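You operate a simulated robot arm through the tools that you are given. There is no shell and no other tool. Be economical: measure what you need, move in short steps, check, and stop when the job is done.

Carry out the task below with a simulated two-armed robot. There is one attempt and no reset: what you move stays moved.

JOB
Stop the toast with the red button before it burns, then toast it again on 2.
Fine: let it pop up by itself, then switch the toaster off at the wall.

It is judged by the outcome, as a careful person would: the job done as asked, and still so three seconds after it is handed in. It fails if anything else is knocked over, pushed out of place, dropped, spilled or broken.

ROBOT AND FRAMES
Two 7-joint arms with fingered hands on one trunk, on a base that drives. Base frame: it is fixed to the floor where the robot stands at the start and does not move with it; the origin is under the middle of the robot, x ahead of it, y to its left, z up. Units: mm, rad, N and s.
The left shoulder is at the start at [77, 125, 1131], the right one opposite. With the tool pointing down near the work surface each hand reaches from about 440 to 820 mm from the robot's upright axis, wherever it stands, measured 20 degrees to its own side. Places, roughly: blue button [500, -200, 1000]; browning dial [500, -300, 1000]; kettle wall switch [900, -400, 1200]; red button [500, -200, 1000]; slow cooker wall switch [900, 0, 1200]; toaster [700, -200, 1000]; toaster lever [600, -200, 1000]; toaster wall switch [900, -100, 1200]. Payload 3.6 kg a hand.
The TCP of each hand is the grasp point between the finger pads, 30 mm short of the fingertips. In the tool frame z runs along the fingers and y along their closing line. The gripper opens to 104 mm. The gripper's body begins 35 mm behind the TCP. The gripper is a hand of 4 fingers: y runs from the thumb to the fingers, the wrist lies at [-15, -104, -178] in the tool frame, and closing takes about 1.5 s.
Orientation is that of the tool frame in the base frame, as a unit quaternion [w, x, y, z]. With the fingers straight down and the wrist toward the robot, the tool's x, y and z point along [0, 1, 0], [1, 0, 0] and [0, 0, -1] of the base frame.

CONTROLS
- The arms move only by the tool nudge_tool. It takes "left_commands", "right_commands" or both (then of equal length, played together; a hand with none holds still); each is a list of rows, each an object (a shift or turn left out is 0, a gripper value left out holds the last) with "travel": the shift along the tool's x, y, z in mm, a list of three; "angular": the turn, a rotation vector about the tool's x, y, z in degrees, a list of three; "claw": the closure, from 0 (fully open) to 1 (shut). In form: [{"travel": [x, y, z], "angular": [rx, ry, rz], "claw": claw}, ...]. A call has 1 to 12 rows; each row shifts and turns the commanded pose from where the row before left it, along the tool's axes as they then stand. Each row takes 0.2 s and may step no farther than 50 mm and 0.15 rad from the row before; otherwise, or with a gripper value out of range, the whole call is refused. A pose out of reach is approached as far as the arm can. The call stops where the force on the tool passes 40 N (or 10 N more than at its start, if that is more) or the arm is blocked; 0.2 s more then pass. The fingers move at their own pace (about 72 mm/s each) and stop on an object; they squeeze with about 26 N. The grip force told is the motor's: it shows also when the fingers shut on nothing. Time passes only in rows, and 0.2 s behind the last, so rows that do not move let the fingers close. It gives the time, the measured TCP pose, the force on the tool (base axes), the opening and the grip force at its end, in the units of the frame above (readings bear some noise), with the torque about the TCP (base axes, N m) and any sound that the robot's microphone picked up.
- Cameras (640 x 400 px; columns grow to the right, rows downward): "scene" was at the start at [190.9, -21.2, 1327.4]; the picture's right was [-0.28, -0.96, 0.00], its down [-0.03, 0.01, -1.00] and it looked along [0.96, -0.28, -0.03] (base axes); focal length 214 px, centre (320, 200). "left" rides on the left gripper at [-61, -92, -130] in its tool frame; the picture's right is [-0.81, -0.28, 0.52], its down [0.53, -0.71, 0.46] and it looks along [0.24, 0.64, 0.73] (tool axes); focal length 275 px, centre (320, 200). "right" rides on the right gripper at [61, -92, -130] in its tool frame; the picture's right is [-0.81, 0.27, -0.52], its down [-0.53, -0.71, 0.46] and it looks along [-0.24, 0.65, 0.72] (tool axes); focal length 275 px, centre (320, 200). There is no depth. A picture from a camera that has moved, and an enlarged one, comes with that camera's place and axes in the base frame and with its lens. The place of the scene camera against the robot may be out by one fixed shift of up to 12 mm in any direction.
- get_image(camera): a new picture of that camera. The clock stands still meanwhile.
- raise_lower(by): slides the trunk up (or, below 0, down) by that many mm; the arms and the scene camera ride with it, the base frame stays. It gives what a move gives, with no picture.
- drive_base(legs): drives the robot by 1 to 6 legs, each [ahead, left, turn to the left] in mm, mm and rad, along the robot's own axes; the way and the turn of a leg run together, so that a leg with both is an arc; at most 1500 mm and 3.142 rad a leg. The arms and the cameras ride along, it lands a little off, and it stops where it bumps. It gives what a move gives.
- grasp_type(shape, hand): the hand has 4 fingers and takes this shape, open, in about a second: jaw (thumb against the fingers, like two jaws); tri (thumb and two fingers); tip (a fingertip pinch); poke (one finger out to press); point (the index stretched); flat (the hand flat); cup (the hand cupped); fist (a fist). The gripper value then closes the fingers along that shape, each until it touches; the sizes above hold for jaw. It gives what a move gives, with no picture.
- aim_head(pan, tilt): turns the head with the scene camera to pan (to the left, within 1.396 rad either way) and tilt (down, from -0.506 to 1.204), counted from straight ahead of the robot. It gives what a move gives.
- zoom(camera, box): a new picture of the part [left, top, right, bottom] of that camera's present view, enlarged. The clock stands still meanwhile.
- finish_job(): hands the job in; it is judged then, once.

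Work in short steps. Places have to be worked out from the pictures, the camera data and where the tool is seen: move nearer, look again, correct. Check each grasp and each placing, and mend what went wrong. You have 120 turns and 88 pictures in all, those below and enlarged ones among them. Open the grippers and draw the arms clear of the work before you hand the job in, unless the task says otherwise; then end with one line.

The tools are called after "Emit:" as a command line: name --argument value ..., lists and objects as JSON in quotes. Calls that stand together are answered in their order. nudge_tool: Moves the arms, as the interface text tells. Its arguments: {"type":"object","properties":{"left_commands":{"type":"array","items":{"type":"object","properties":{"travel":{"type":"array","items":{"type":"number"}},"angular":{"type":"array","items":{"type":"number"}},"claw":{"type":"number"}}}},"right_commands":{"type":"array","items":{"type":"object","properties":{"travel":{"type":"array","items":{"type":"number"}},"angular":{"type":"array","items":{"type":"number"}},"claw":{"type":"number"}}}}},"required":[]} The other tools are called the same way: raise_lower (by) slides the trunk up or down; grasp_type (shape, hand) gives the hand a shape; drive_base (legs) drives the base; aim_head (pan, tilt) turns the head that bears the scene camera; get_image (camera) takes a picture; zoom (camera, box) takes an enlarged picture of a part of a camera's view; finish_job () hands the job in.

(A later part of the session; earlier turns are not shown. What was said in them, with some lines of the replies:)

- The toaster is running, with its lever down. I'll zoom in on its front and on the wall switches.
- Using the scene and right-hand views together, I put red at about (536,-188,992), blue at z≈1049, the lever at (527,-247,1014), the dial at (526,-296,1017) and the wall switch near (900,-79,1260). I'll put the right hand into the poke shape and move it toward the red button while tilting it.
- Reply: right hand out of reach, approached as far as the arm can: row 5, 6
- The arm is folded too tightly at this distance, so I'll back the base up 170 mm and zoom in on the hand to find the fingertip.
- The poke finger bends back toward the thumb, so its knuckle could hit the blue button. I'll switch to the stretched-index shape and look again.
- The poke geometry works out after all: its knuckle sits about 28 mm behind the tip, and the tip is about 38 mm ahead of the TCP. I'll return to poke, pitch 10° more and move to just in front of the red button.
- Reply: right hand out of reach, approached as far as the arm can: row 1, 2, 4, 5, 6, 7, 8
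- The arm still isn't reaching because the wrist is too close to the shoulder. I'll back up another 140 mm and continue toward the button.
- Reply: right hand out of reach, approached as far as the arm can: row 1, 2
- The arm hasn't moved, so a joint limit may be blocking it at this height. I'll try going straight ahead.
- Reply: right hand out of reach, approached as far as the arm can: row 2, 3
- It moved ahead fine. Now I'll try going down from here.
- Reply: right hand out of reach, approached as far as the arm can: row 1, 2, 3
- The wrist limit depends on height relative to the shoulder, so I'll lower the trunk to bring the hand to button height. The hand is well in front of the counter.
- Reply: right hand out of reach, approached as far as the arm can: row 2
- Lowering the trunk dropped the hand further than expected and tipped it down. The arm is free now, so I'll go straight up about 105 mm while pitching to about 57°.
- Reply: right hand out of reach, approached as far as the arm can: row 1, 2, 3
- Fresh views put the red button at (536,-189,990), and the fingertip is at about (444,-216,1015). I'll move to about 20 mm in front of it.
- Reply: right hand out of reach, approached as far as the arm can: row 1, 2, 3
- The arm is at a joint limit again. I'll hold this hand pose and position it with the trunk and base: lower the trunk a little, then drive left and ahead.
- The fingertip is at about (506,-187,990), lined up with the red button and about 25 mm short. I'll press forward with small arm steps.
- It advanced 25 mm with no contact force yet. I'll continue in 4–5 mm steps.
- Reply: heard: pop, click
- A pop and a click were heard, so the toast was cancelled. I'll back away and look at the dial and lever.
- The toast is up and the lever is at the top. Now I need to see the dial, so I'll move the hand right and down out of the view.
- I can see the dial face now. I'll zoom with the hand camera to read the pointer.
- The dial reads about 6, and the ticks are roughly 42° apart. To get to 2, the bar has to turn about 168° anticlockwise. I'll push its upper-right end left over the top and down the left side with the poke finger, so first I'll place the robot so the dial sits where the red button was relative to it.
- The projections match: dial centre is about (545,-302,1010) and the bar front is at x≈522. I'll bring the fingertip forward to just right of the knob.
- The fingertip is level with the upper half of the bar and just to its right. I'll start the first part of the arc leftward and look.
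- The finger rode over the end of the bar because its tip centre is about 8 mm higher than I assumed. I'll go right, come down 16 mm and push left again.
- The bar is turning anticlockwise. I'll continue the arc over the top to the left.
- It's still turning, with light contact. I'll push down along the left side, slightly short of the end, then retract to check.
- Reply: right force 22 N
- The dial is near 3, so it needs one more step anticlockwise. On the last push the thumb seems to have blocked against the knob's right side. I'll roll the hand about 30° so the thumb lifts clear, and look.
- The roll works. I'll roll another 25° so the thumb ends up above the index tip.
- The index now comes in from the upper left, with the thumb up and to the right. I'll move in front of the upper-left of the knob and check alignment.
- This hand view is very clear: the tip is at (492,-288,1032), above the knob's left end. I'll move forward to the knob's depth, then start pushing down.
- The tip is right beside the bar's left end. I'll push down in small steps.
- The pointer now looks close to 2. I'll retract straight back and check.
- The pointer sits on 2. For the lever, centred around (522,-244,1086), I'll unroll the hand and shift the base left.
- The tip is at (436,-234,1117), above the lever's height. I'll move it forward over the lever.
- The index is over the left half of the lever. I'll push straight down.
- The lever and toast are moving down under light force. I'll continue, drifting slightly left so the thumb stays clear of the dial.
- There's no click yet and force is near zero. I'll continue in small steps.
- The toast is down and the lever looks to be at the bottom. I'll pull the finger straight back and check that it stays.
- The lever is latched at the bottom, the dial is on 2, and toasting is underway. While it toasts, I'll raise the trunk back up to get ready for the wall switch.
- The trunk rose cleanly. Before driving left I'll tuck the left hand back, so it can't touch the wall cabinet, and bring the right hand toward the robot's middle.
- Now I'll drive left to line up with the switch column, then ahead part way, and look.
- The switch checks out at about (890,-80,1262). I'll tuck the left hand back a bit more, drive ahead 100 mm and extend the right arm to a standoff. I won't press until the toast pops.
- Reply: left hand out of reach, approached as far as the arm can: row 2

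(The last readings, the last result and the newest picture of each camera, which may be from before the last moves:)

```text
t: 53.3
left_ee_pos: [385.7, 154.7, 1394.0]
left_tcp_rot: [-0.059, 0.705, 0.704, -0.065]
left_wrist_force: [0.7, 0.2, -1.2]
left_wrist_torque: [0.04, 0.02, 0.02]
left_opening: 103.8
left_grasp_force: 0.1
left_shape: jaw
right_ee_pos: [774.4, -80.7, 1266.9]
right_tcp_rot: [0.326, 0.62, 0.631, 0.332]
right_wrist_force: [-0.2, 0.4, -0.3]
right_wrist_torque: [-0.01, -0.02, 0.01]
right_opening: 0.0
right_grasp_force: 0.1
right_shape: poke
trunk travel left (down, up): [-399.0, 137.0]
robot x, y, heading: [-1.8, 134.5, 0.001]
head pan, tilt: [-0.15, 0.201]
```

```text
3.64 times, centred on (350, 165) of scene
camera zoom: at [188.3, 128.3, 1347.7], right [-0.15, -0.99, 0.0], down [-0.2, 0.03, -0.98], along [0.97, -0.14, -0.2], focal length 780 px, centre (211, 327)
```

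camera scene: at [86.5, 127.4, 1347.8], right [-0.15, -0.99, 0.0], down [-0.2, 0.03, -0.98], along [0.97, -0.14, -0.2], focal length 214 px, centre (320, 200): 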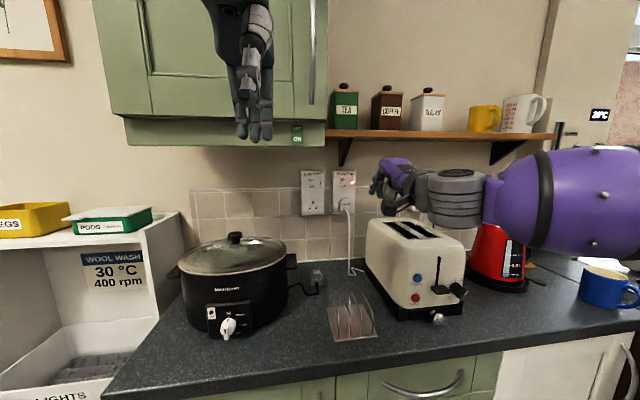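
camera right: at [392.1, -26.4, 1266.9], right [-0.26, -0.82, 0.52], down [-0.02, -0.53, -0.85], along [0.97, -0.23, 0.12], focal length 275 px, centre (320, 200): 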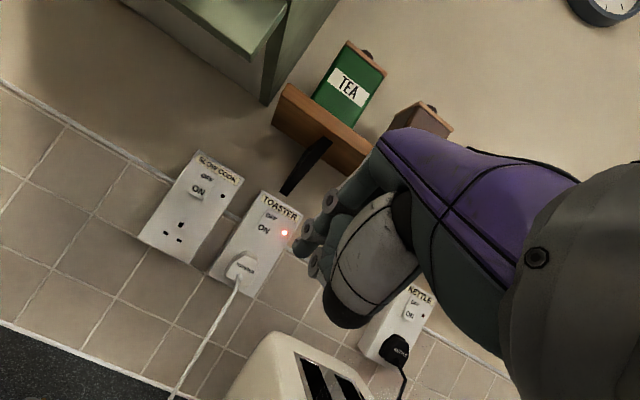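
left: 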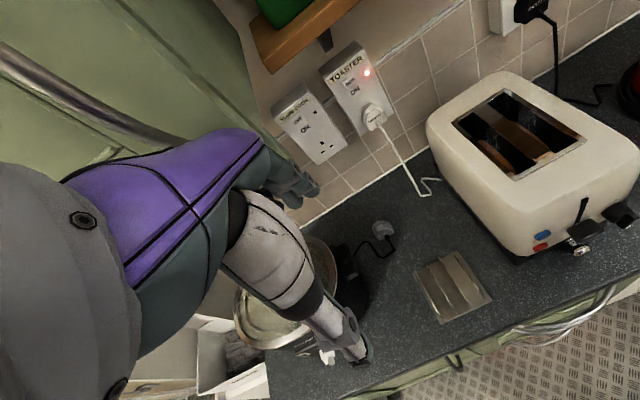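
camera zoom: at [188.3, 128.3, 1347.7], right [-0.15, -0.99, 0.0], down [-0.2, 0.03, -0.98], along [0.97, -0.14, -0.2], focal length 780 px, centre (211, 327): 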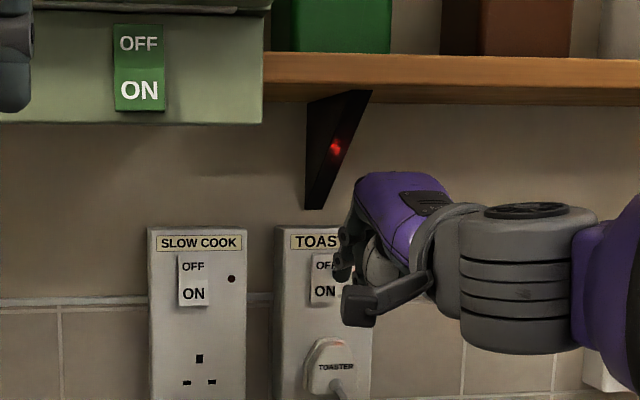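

The finger is lined up with the OFF half at about z 1259. I'll hold the standoff and wait for the pop.

Emit:
nudge_tool --right_commands '[{"travel": [-2.5, 3, -2]}, {}, {}, {}, {}, {}, {}, {}, {}, {}, {}, {}]'

Emit:
nudge_tool --right_commands '[{}, {}, {}, {}, {}, {}, {}, {}, {}, {}, {}, {}]'

Emit:
nudge_tool --right_commands '[{}, {}, {}, {}, {}, {}, {}, {}, {}, {}, {}, {}]'

Emit:
nudge_tool --right_commands '[{}, {}, {}, {}, {}, {}, {}, {}, {}, {}, {}, {}]'

Emit:
zoom --camera "scene" --box '[270, 150, 510, 330]'

```text
t: 55.9
left_ee_pos: [386.9, 155.2, 1394.0]
left_tcp_rot: [-0.06, 0.705, 0.704, -0.065]
left_wrist_force: [-0.5, -0.3, -0.4]
left_wrist_torque: [0.0, 0.03, 0.02]
left_opening: 103.7
left_grasp_force: 0.0
left_shape: jaw
right_ee_pos: [773.5, -83.9, 1271.5]
right_tcp_rot: [0.325, 0.621, 0.631, 0.332]
right_wrist_force: [-1.4, 0.6, 0.8]
right_wrist_torque: [-0.01, -0.01, 0.0]
right_opening: 0.0
right_grasp_force: 0.1
right_shape: poke
trunk travel left (down, up): [-399.0, 137.0]
robot x, y, heading: [2.8, 138.0, 0.001]
head pan, tilt: [-0.15, 0.201]
```

```text
t: 58.5
left_ee_pos: [385.8, 154.6, 1394.1]
left_tcp_rot: [-0.06, 0.705, 0.703, -0.064]
left_wrist_force: [0.6, 0.2, 0.6]
left_wrist_torque: [-0.03, 0.01, 0.0]
left_opening: 103.7
left_grasp_force: 0.0
left_shape: jaw
right_ee_pos: [772.2, -84.6, 1269.3]
right_tcp_rot: [0.325, 0.62, 0.631, 0.333]
right_wrist_force: [-0.1, 0.6, 0.1]
right_wrist_torque: [-0.02, 0.02, 0.02]
right_opening: 0.0
right_grasp_force: 0.0
right_shape: poke
trunk travel left (down, up): [-399.0, 137.0]
robot x, y, heading: [0.3, 135.3, 0.003]
head pan, tilt: [-0.15, 0.201]
```

```text
t: 61.1
left_ee_pos: [386.4, 154.1, 1393.7]
left_tcp_rot: [-0.059, 0.705, 0.704, -0.064]
left_wrist_force: [-0.2, -0.1, 0.0]
left_wrist_torque: [0.01, -0.04, -0.01]
left_opening: 103.8
left_grasp_force: 0.1
left_shape: jaw
right_ee_pos: [772.8, -83.9, 1270.4]
right_tcp_rot: [0.325, 0.62, 0.632, 0.332]
right_wrist_force: [0.3, 0.0, -0.6]
right_wrist_torque: [-0.01, 0.02, 0.0]
right_opening: 0.0
right_grasp_force: 0.0
right_shape: poke
trunk travel left (down, up): [-399.0, 137.0]
robot x, y, heading: [-3.0, 136.1, 0.005]
head pan, tilt: [-0.15, 0.201]
```

```text
t: 63.7
left_ee_pos: [387.2, 154.4, 1394.8]
left_tcp_rot: [-0.06, 0.705, 0.704, -0.064]
left_wrist_force: [0.0, 0.2, -0.8]
left_wrist_torque: [0.04, -0.01, 0.03]
left_opening: 103.8
left_grasp_force: 0.0
left_shape: jaw
right_ee_pos: [772.2, -84.3, 1270.4]
right_tcp_rot: [0.326, 0.621, 0.631, 0.332]
right_wrist_force: [0.6, -0.5, -0.3]
right_wrist_torque: [0.01, 0.03, 0.02]
right_opening: 0.0
right_grasp_force: 0.0
right_shape: poke
trunk travel left (down, up): [-399.0, 137.0]
robot x, y, heading: [0.5, 137.4, 0.004]
head pan, tilt: [-0.15, 0.201]
```

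```text
2.22 times, centred on (390, 240) of scene
camera zoom: at [187.5, 127.6, 1347.8], right [-0.15, -0.99, 0.0], down [-0.2, 0.03, -0.98], along [0.97, -0.14, -0.2], focal length 477 px, centre (164, 111)
```

zoom: 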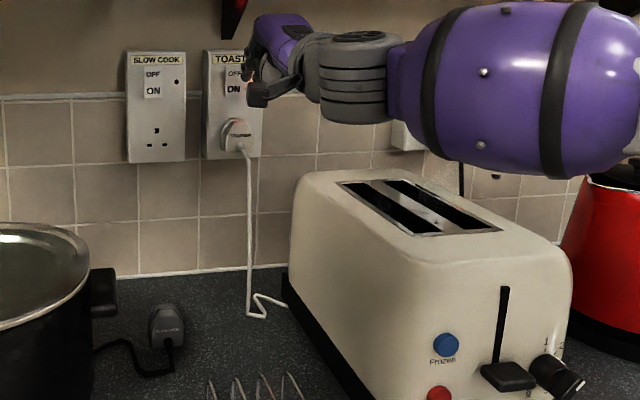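

Still toasting, with the lever down. I'll keep waiting.

Emit:
nudge_tool --right_commands '[{}, {}, {}, {}, {}, {}, {}, {}, {}, {}, {}, {}]'

Emit:
nudge_tool --right_commands '[{}, {}, {}, {}, {}, {}, {}, {}, {}, {}, {}, {}]'

Emit:
nudge_tool --right_commands '[{}, {}, {}, {}, {}, {}, {}, {}, {}, {}, {}, {}]'

Emit:
nudge_tool --right_commands '[{}, {}, {}, {}, {}, {}, {}, {}, {}, {}, {}, {}]'

Emit:
nudge_tool --right_commands '[{}, {}, {}, {}, {}, {}, {}, {}, {}, {}, {}, {}]'

Emit:
nudge_tool --right_commands '[{}, {}, {}, {}, {}, {}, {}, {}, {}, {}, {}, {}]'

```text
t: 66.3
left_ee_pos: [386.2, 155.5, 1394.3]
left_tcp_rot: [-0.059, 0.705, 0.704, -0.064]
left_wrist_force: [-1.0, 0.8, -0.4]
left_wrist_torque: [0.04, -0.02, 0.0]
left_opening: 103.8
left_grasp_force: 0.1
left_shape: jaw
right_ee_pos: [773.6, -83.9, 1270.7]
right_tcp_rot: [0.326, 0.621, 0.631, 0.332]
right_wrist_force: [-0.3, 0.4, -1.1]
right_wrist_torque: [0.0, 0.0, 0.01]
right_opening: 0.1
right_grasp_force: 0.0
right_shape: poke
trunk travel left (down, up): [-399.0, 137.0]
robot x, y, heading: [2.5, 137.5, 0.004]
head pan, tilt: [-0.15, 0.201]
```

```text
t: 68.9
left_ee_pos: [386.2, 155.2, 1393.3]
left_tcp_rot: [-0.06, 0.705, 0.704, -0.064]
left_wrist_force: [1.1, 0.6, 1.1]
left_wrist_torque: [-0.02, 0.02, 0.02]
left_opening: 103.7
left_grasp_force: 0.1
left_shape: jaw
right_ee_pos: [772.9, -83.8, 1270.4]
right_tcp_rot: [0.326, 0.621, 0.631, 0.331]
right_wrist_force: [-0.3, 0.5, 0.1]
right_wrist_torque: [0.01, 0.0, -0.04]
right_opening: 0.1
right_grasp_force: 0.0
right_shape: poke
trunk travel left (down, up): [-399.0, 137.0]
robot x, y, heading: [0.3, 135.8, 0.003]
head pan, tilt: [-0.15, 0.201]
```

```text
t: 71.5
left_ee_pos: [385.6, 155.3, 1393.1]
left_tcp_rot: [-0.06, 0.705, 0.704, -0.066]
left_wrist_force: [-0.4, -0.2, 0.4]
left_wrist_torque: [0.01, 0.02, -0.02]
left_opening: 103.7
left_grasp_force: 0.0
left_shape: jaw
right_ee_pos: [773.0, -85.0, 1271.3]
right_tcp_rot: [0.325, 0.621, 0.631, 0.332]
right_wrist_force: [0.3, -0.3, 0.0]
right_wrist_torque: [-0.01, 0.0, -0.02]
right_opening: 0.0
right_grasp_force: 0.0
right_shape: poke
trunk travel left (down, up): [-399.0, 137.0]
robot x, y, heading: [0.7, 141.6, 0.006]
head pan, tilt: [-0.15, 0.201]
```

```text
t: 74.1
left_ee_pos: [386.9, 154.8, 1393.2]
left_tcp_rot: [-0.06, 0.705, 0.704, -0.065]
left_wrist_force: [0.0, 0.3, 0.7]
left_wrist_torque: [-0.01, -0.01, -0.03]
left_opening: 103.7
left_grasp_force: 0.1
left_shape: jaw
right_ee_pos: [772.8, -83.6, 1271.1]
right_tcp_rot: [0.326, 0.621, 0.631, 0.331]
right_wrist_force: [-0.3, 0.1, 0.2]
right_wrist_torque: [0.02, -0.02, 0.0]
right_opening: 0.0
right_grasp_force: 0.1
right_shape: poke
trunk travel left (down, up): [-399.0, 137.0]
robot x, y, heading: [-0.2, 135.9, 0.003]
head pan, tilt: [-0.15, 0.201]
heard: pop
```

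```text
t: 76.7
left_ee_pos: [387.1, 154.1, 1393.9]
left_tcp_rot: [-0.06, 0.705, 0.704, -0.065]
left_wrist_force: [0.3, 0.5, -0.6]
left_wrist_torque: [0.01, -0.01, -0.01]
left_opening: 103.5
left_grasp_force: 0.1
left_shape: jaw
right_ee_pos: [771.9, -83.7, 1270.8]
right_tcp_rot: [0.325, 0.62, 0.632, 0.333]
right_wrist_force: [0.3, 0.7, -0.2]
right_wrist_torque: [-0.02, 0.02, 0.02]
right_opening: 0.0
right_grasp_force: 0.0
right_shape: poke
trunk travel left (down, up): [-399.0, 137.0]
robot x, y, heading: [4.3, 135.7, 0.002]
head pan, tilt: [-0.15, 0.201]
```

```text
t: 79.3
left_ee_pos: [386.3, 154.9, 1394.2]
left_tcp_rot: [-0.06, 0.705, 0.704, -0.065]
left_wrist_force: [-0.3, 0.2, 0.7]
left_wrist_torque: [0.01, 0.0, -0.02]
left_opening: 103.7
left_grasp_force: 0.0
left_shape: jaw
right_ee_pos: [772.4, -83.4, 1269.9]
right_tcp_rot: [0.325, 0.621, 0.632, 0.331]
right_wrist_force: [0.3, -0.3, -0.1]
right_wrist_torque: [0.0, -0.01, 0.03]
right_opening: 0.0
right_grasp_force: 0.0
right_shape: poke
trunk travel left (down, up): [-399.0, 137.0]
robot x, y, heading: [-2.8, 140.3, 0.005]
head pan, tilt: [-0.15, 0.201]
```

The toast popped by itself. Now I'll move the finger forward to just short of the switch and check.

Emit:
nudge_tool --right_commands '[{"travel": [0, 15, 23]}, {"travel": [0, 15, 23]}]'

Emit:
zoom --camera "scene" --box '[290, 150, 410, 230]'

Emit:
get_image --camera "right"

```text
t: 79.9
left_ee_pos: [385.2, 153.6, 1394.1]
left_tcp_rot: [-0.06, 0.704, 0.704, -0.065]
left_wrist_force: [0.0, -0.5, -0.1]
left_wrist_torque: [0.05, -0.04, -0.01]
left_opening: 103.7
left_grasp_force: 0.1
left_shape: jaw
right_ee_pos: [810.0, -83.6, 1269.0]
right_tcp_rot: [0.326, 0.622, 0.631, 0.331]
right_wrist_force: [0.3, -0.5, -0.4]
right_wrist_torque: [0.0, -0.03, -0.03]
right_opening: 0.0
right_grasp_force: 0.0
right_shape: poke
right hand out of reach, approached as far as the arm can: row 2
trunk travel left (down, up): [-399.0, 137.0]
robot x, y, heading: [4.0, 136.3, 0.01]
head pan, tilt: [-0.15, 0.201]
```

```text
5.00 times, centred on (350, 190) of scene
camera zoom: at [187.0, 127.1, 1347.9], right [-0.15, -0.99, 0.0], down [-0.2, 0.03, -0.98], along [0.97, -0.14, -0.2], focal length 1072 px, centre (170, 250)
```

zoom: 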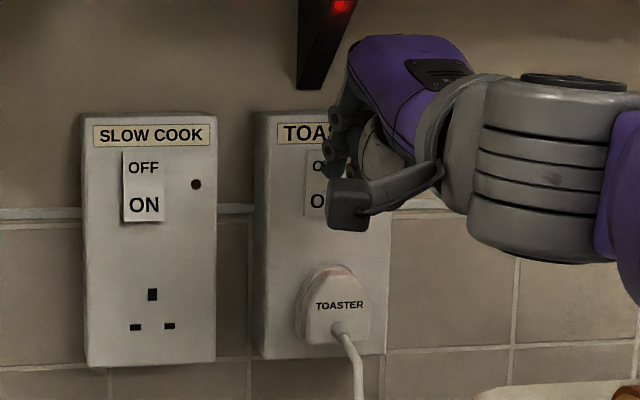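

```text
26 pictures are left
camera right: at [648.9, -25.7, 1268.1], right [-0.26, -0.82, 0.52], down [-0.02, -0.53, -0.85], along [0.97, -0.23, 0.12], focal length 275 px, centre (320, 200)
```

right: 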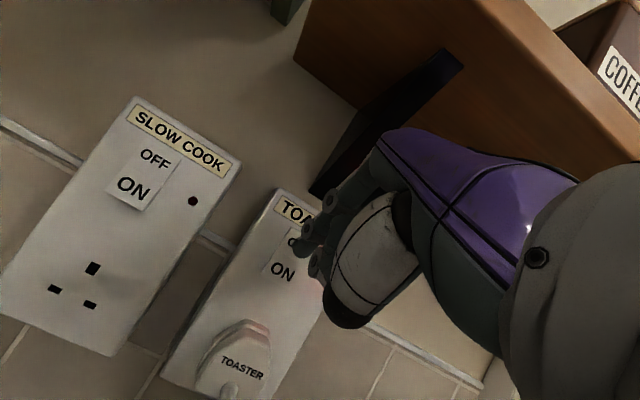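

The arm is at full reach 40 mm short. I'll pull it back 25 mm, drive ahead 45 mm, then finish with the arm.

Emit:
nudge_tool --right_commands '[{"travel": [0, -14, -21]}]'

Emit:
drive_base --legs '[[50, 0, 0]]'

Emit:
zoom --camera "scene" --box '[290, 150, 410, 230]'

```text
t: 80.3
left_ee_pos: [385.3, 152.8, 1393.1]
left_tcp_rot: [-0.06, 0.705, 0.704, -0.065]
left_wrist_force: [1.0, -0.6, 0.7]
left_wrist_torque: [0.03, 0.02, -0.01]
left_opening: 103.8
left_grasp_force: 0.0
left_shape: jaw
right_ee_pos: [781.9, -83.7, 1268.6]
right_tcp_rot: [0.325, 0.621, 0.631, 0.333]
right_wrist_force: [0.4, -0.1, 1.2]
right_wrist_torque: [0.01, -0.01, 0.03]
right_opening: 0.1
right_grasp_force: 0.0
right_shape: poke
trunk travel left (down, up): [-399.0, 137.0]
robot x, y, heading: [-1.7, 137.9, 0.002]
head pan, tilt: [-0.15, 0.201]
```

```text
t: 81.2
left_ee_pos: [439.3, 155.3, 1392.9]
left_tcp_rot: [-0.061, 0.704, 0.704, -0.065]
left_wrist_force: [-0.7, 0.4, -0.2]
left_wrist_torque: [-0.03, 0.02, -0.03]
left_opening: 103.8
left_grasp_force: 0.1
left_shape: jaw
right_ee_pos: [837.2, -83.1, 1265.6]
right_tcp_rot: [0.325, 0.621, 0.632, 0.332]
right_wrist_force: [-3.7, 0.1, 0.6]
right_wrist_torque: [-0.01, -0.03, 0.03]
right_opening: 0.0
right_grasp_force: 0.0
right_shape: poke
trunk travel left (down, up): [-399.0, 137.0]
robot x, y, heading: [53.3, 137.7, 0.003]
head pan, tilt: [-0.15, 0.201]
heard: click
```

```text
5.00 times, centred on (350, 190) of scene
camera zoom: at [240.8, 128.1, 1347.4], right [-0.15, -0.99, 0.0], down [-0.2, 0.03, -0.98], along [0.97, -0.14, -0.2], focal length 1072 px, centre (170, 250)
```

zoom: 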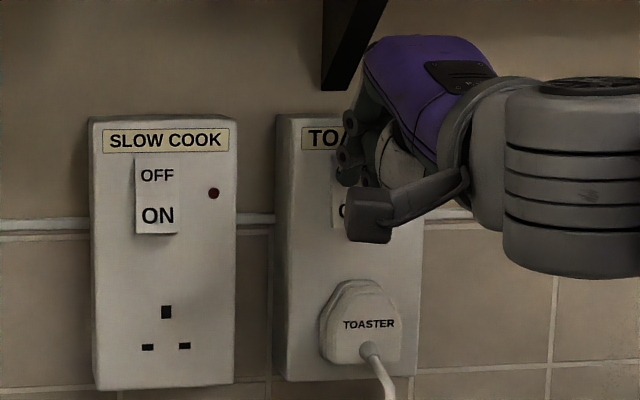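

There was a click, and the red glow on the bracket has gone. I'll back away and check.

Emit:
nudge_tool --right_commands '[{"travel": [0, -22, -33]}, {"travel": [0, -22, -33]}]'

Emit:
drive_base --legs '[[-300, 0, 0]]'

Emit:
get_image --camera "scene"

Emit:
zoom --camera "right" --box '[180, 120, 340, 300]'

```text
t: 81.8
left_ee_pos: [436.4, 154.4, 1393.9]
left_tcp_rot: [-0.061, 0.704, 0.705, -0.064]
left_wrist_force: [-1.0, -0.1, 0.5]
left_wrist_torque: [-0.02, 0.02, -0.02]
left_opening: 103.6
left_grasp_force: 0.0
left_shape: jaw
right_ee_pos: [752.7, -82.4, 1271.8]
right_tcp_rot: [0.326, 0.621, 0.631, 0.332]
right_wrist_force: [-0.2, -0.1, 0.3]
right_wrist_torque: [-0.02, -0.02, 0.03]
right_opening: 0.0
right_grasp_force: 0.0
right_shape: poke
trunk travel left (down, up): [-399.0, 137.0]
robot x, y, heading: [54.3, 138.7, 0.004]
head pan, tilt: [-0.15, 0.201]
```

```text
t: 83.8
left_ee_pos: [139.7, 154.5, 1394.2]
left_tcp_rot: [-0.06, 0.704, 0.705, -0.064]
left_wrist_force: [-0.5, -0.2, 0.3]
left_wrist_torque: [-0.02, 0.04, 0.0]
left_opening: 103.9
left_grasp_force: 0.0
left_shape: jaw
right_ee_pos: [456.1, -85.5, 1270.7]
right_tcp_rot: [0.325, 0.621, 0.631, 0.332]
right_wrist_force: [-0.6, 1.0, 0.7]
right_wrist_torque: [0.0, 0.05, 0.0]
right_opening: 0.0
right_grasp_force: 0.1
right_shape: poke
trunk travel left (down, up): [-399.0, 137.0]
robot x, y, heading: [-245.3, 136.6, 0.0]
head pan, tilt: [-0.15, 0.201]
```

```text
24 pictures are left
camera scene: at [-59.0, 126.8, 1347.8], right [-0.15, -0.99, 0.0], down [-0.2, 0.03, -0.98], along [0.97, -0.14, -0.2], focal length 214 px, centre (320, 200)
```

scene: 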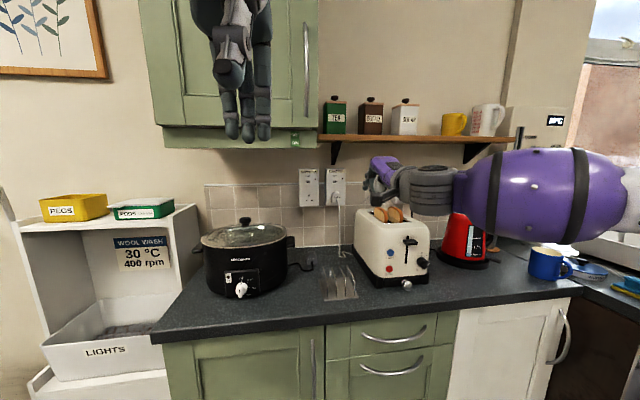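

```text
2.22 times, centred on (260, 210) of right
camera zoom: at [295.4, -27.2, 1270.1], right [-0.26, -0.82, 0.52], down [-0.02, -0.53, -0.85], along [0.97, -0.23, 0.12], focal length 612 px, centre (453, 178)
```

zoom: 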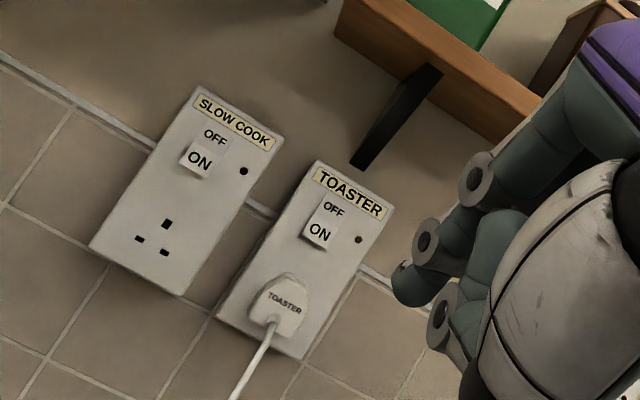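

The switch is off and its lamp is dark. I'll back away a bit further, open the right hand, and take a last look at the toaster.

Emit:
drive_base --legs '[[-150, 0, 0]]'

Emit:
grasp_type --hand "right" --shape "jaw"

Emit:
zoom --camera "scene" --box '[290, 140, 450, 280]'

```text
t: 85.2
left_ee_pos: [-11.9, 153.3, 1393.9]
left_tcp_rot: [-0.06, 0.705, 0.703, -0.065]
left_wrist_force: [-0.5, -0.8, -0.7]
left_wrist_torque: [0.0, -0.04, 0.0]
left_opening: 104.0
left_grasp_force: 0.1
left_shape: jaw
right_ee_pos: [303.7, -86.6, 1270.7]
right_tcp_rot: [0.326, 0.622, 0.63, 0.332]
right_wrist_force: [0.1, -0.5, -0.6]
right_wrist_torque: [0.03, 0.03, -0.02]
right_opening: 0.0
right_grasp_force: 0.1
right_shape: poke
trunk travel left (down, up): [-399.0, 137.0]
robot x, y, heading: [-400.5, 135.0, 0.001]
head pan, tilt: [-0.15, 0.201]
```

```text
t: 86.1
left_ee_pos: [-9.7, 152.6, 1393.6]
left_tcp_rot: [-0.06, 0.705, 0.703, -0.065]
left_wrist_force: [-0.3, -0.6, 0.2]
left_wrist_torque: [0.01, -0.02, 0.02]
left_opening: 103.8
left_grasp_force: 0.0
left_shape: jaw
right_ee_pos: [304.1, -86.8, 1269.9]
right_tcp_rot: [0.326, 0.622, 0.63, 0.331]
right_wrist_force: [-0.1, 0.2, -0.2]
right_wrist_torque: [0.01, -0.01, -0.02]
right_opening: 103.9
right_grasp_force: 0.0
right_shape: jaw
trunk travel left (down, up): [-399.0, 137.0]
robot x, y, heading: [-394.6, 137.7, 0.004]
head pan, tilt: [-0.15, 0.201]
```

```text
2.86 times, centred on (370, 210) of scene
camera zoom: at [-209.2, 126.0, 1347.8], right [-0.15, -0.99, 0.0], down [-0.2, 0.03, -0.98], along [0.97, -0.15, -0.2], focal length 613 px, centre (177, 171)
```

zoom: 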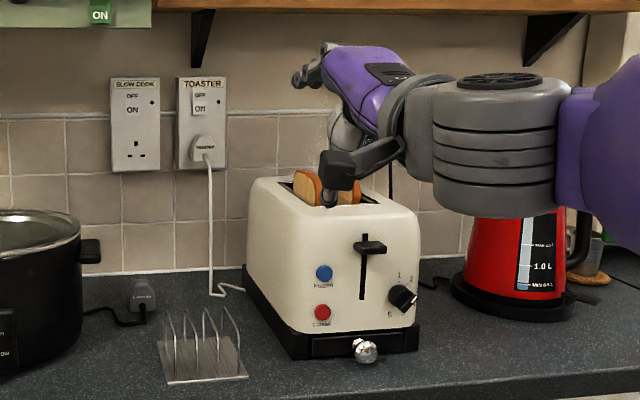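

The toast is up, the lever is up, the dial is on 2, the toaster's wall switch is off, and nothing looks out of place. I'll hand the job in.

Emit:
finish_job

```text
The job is handed in.
```

I stopped the toast with the red button and toasted it again on 2; it popped up by itself, and then I switched the toaster off at the wall.
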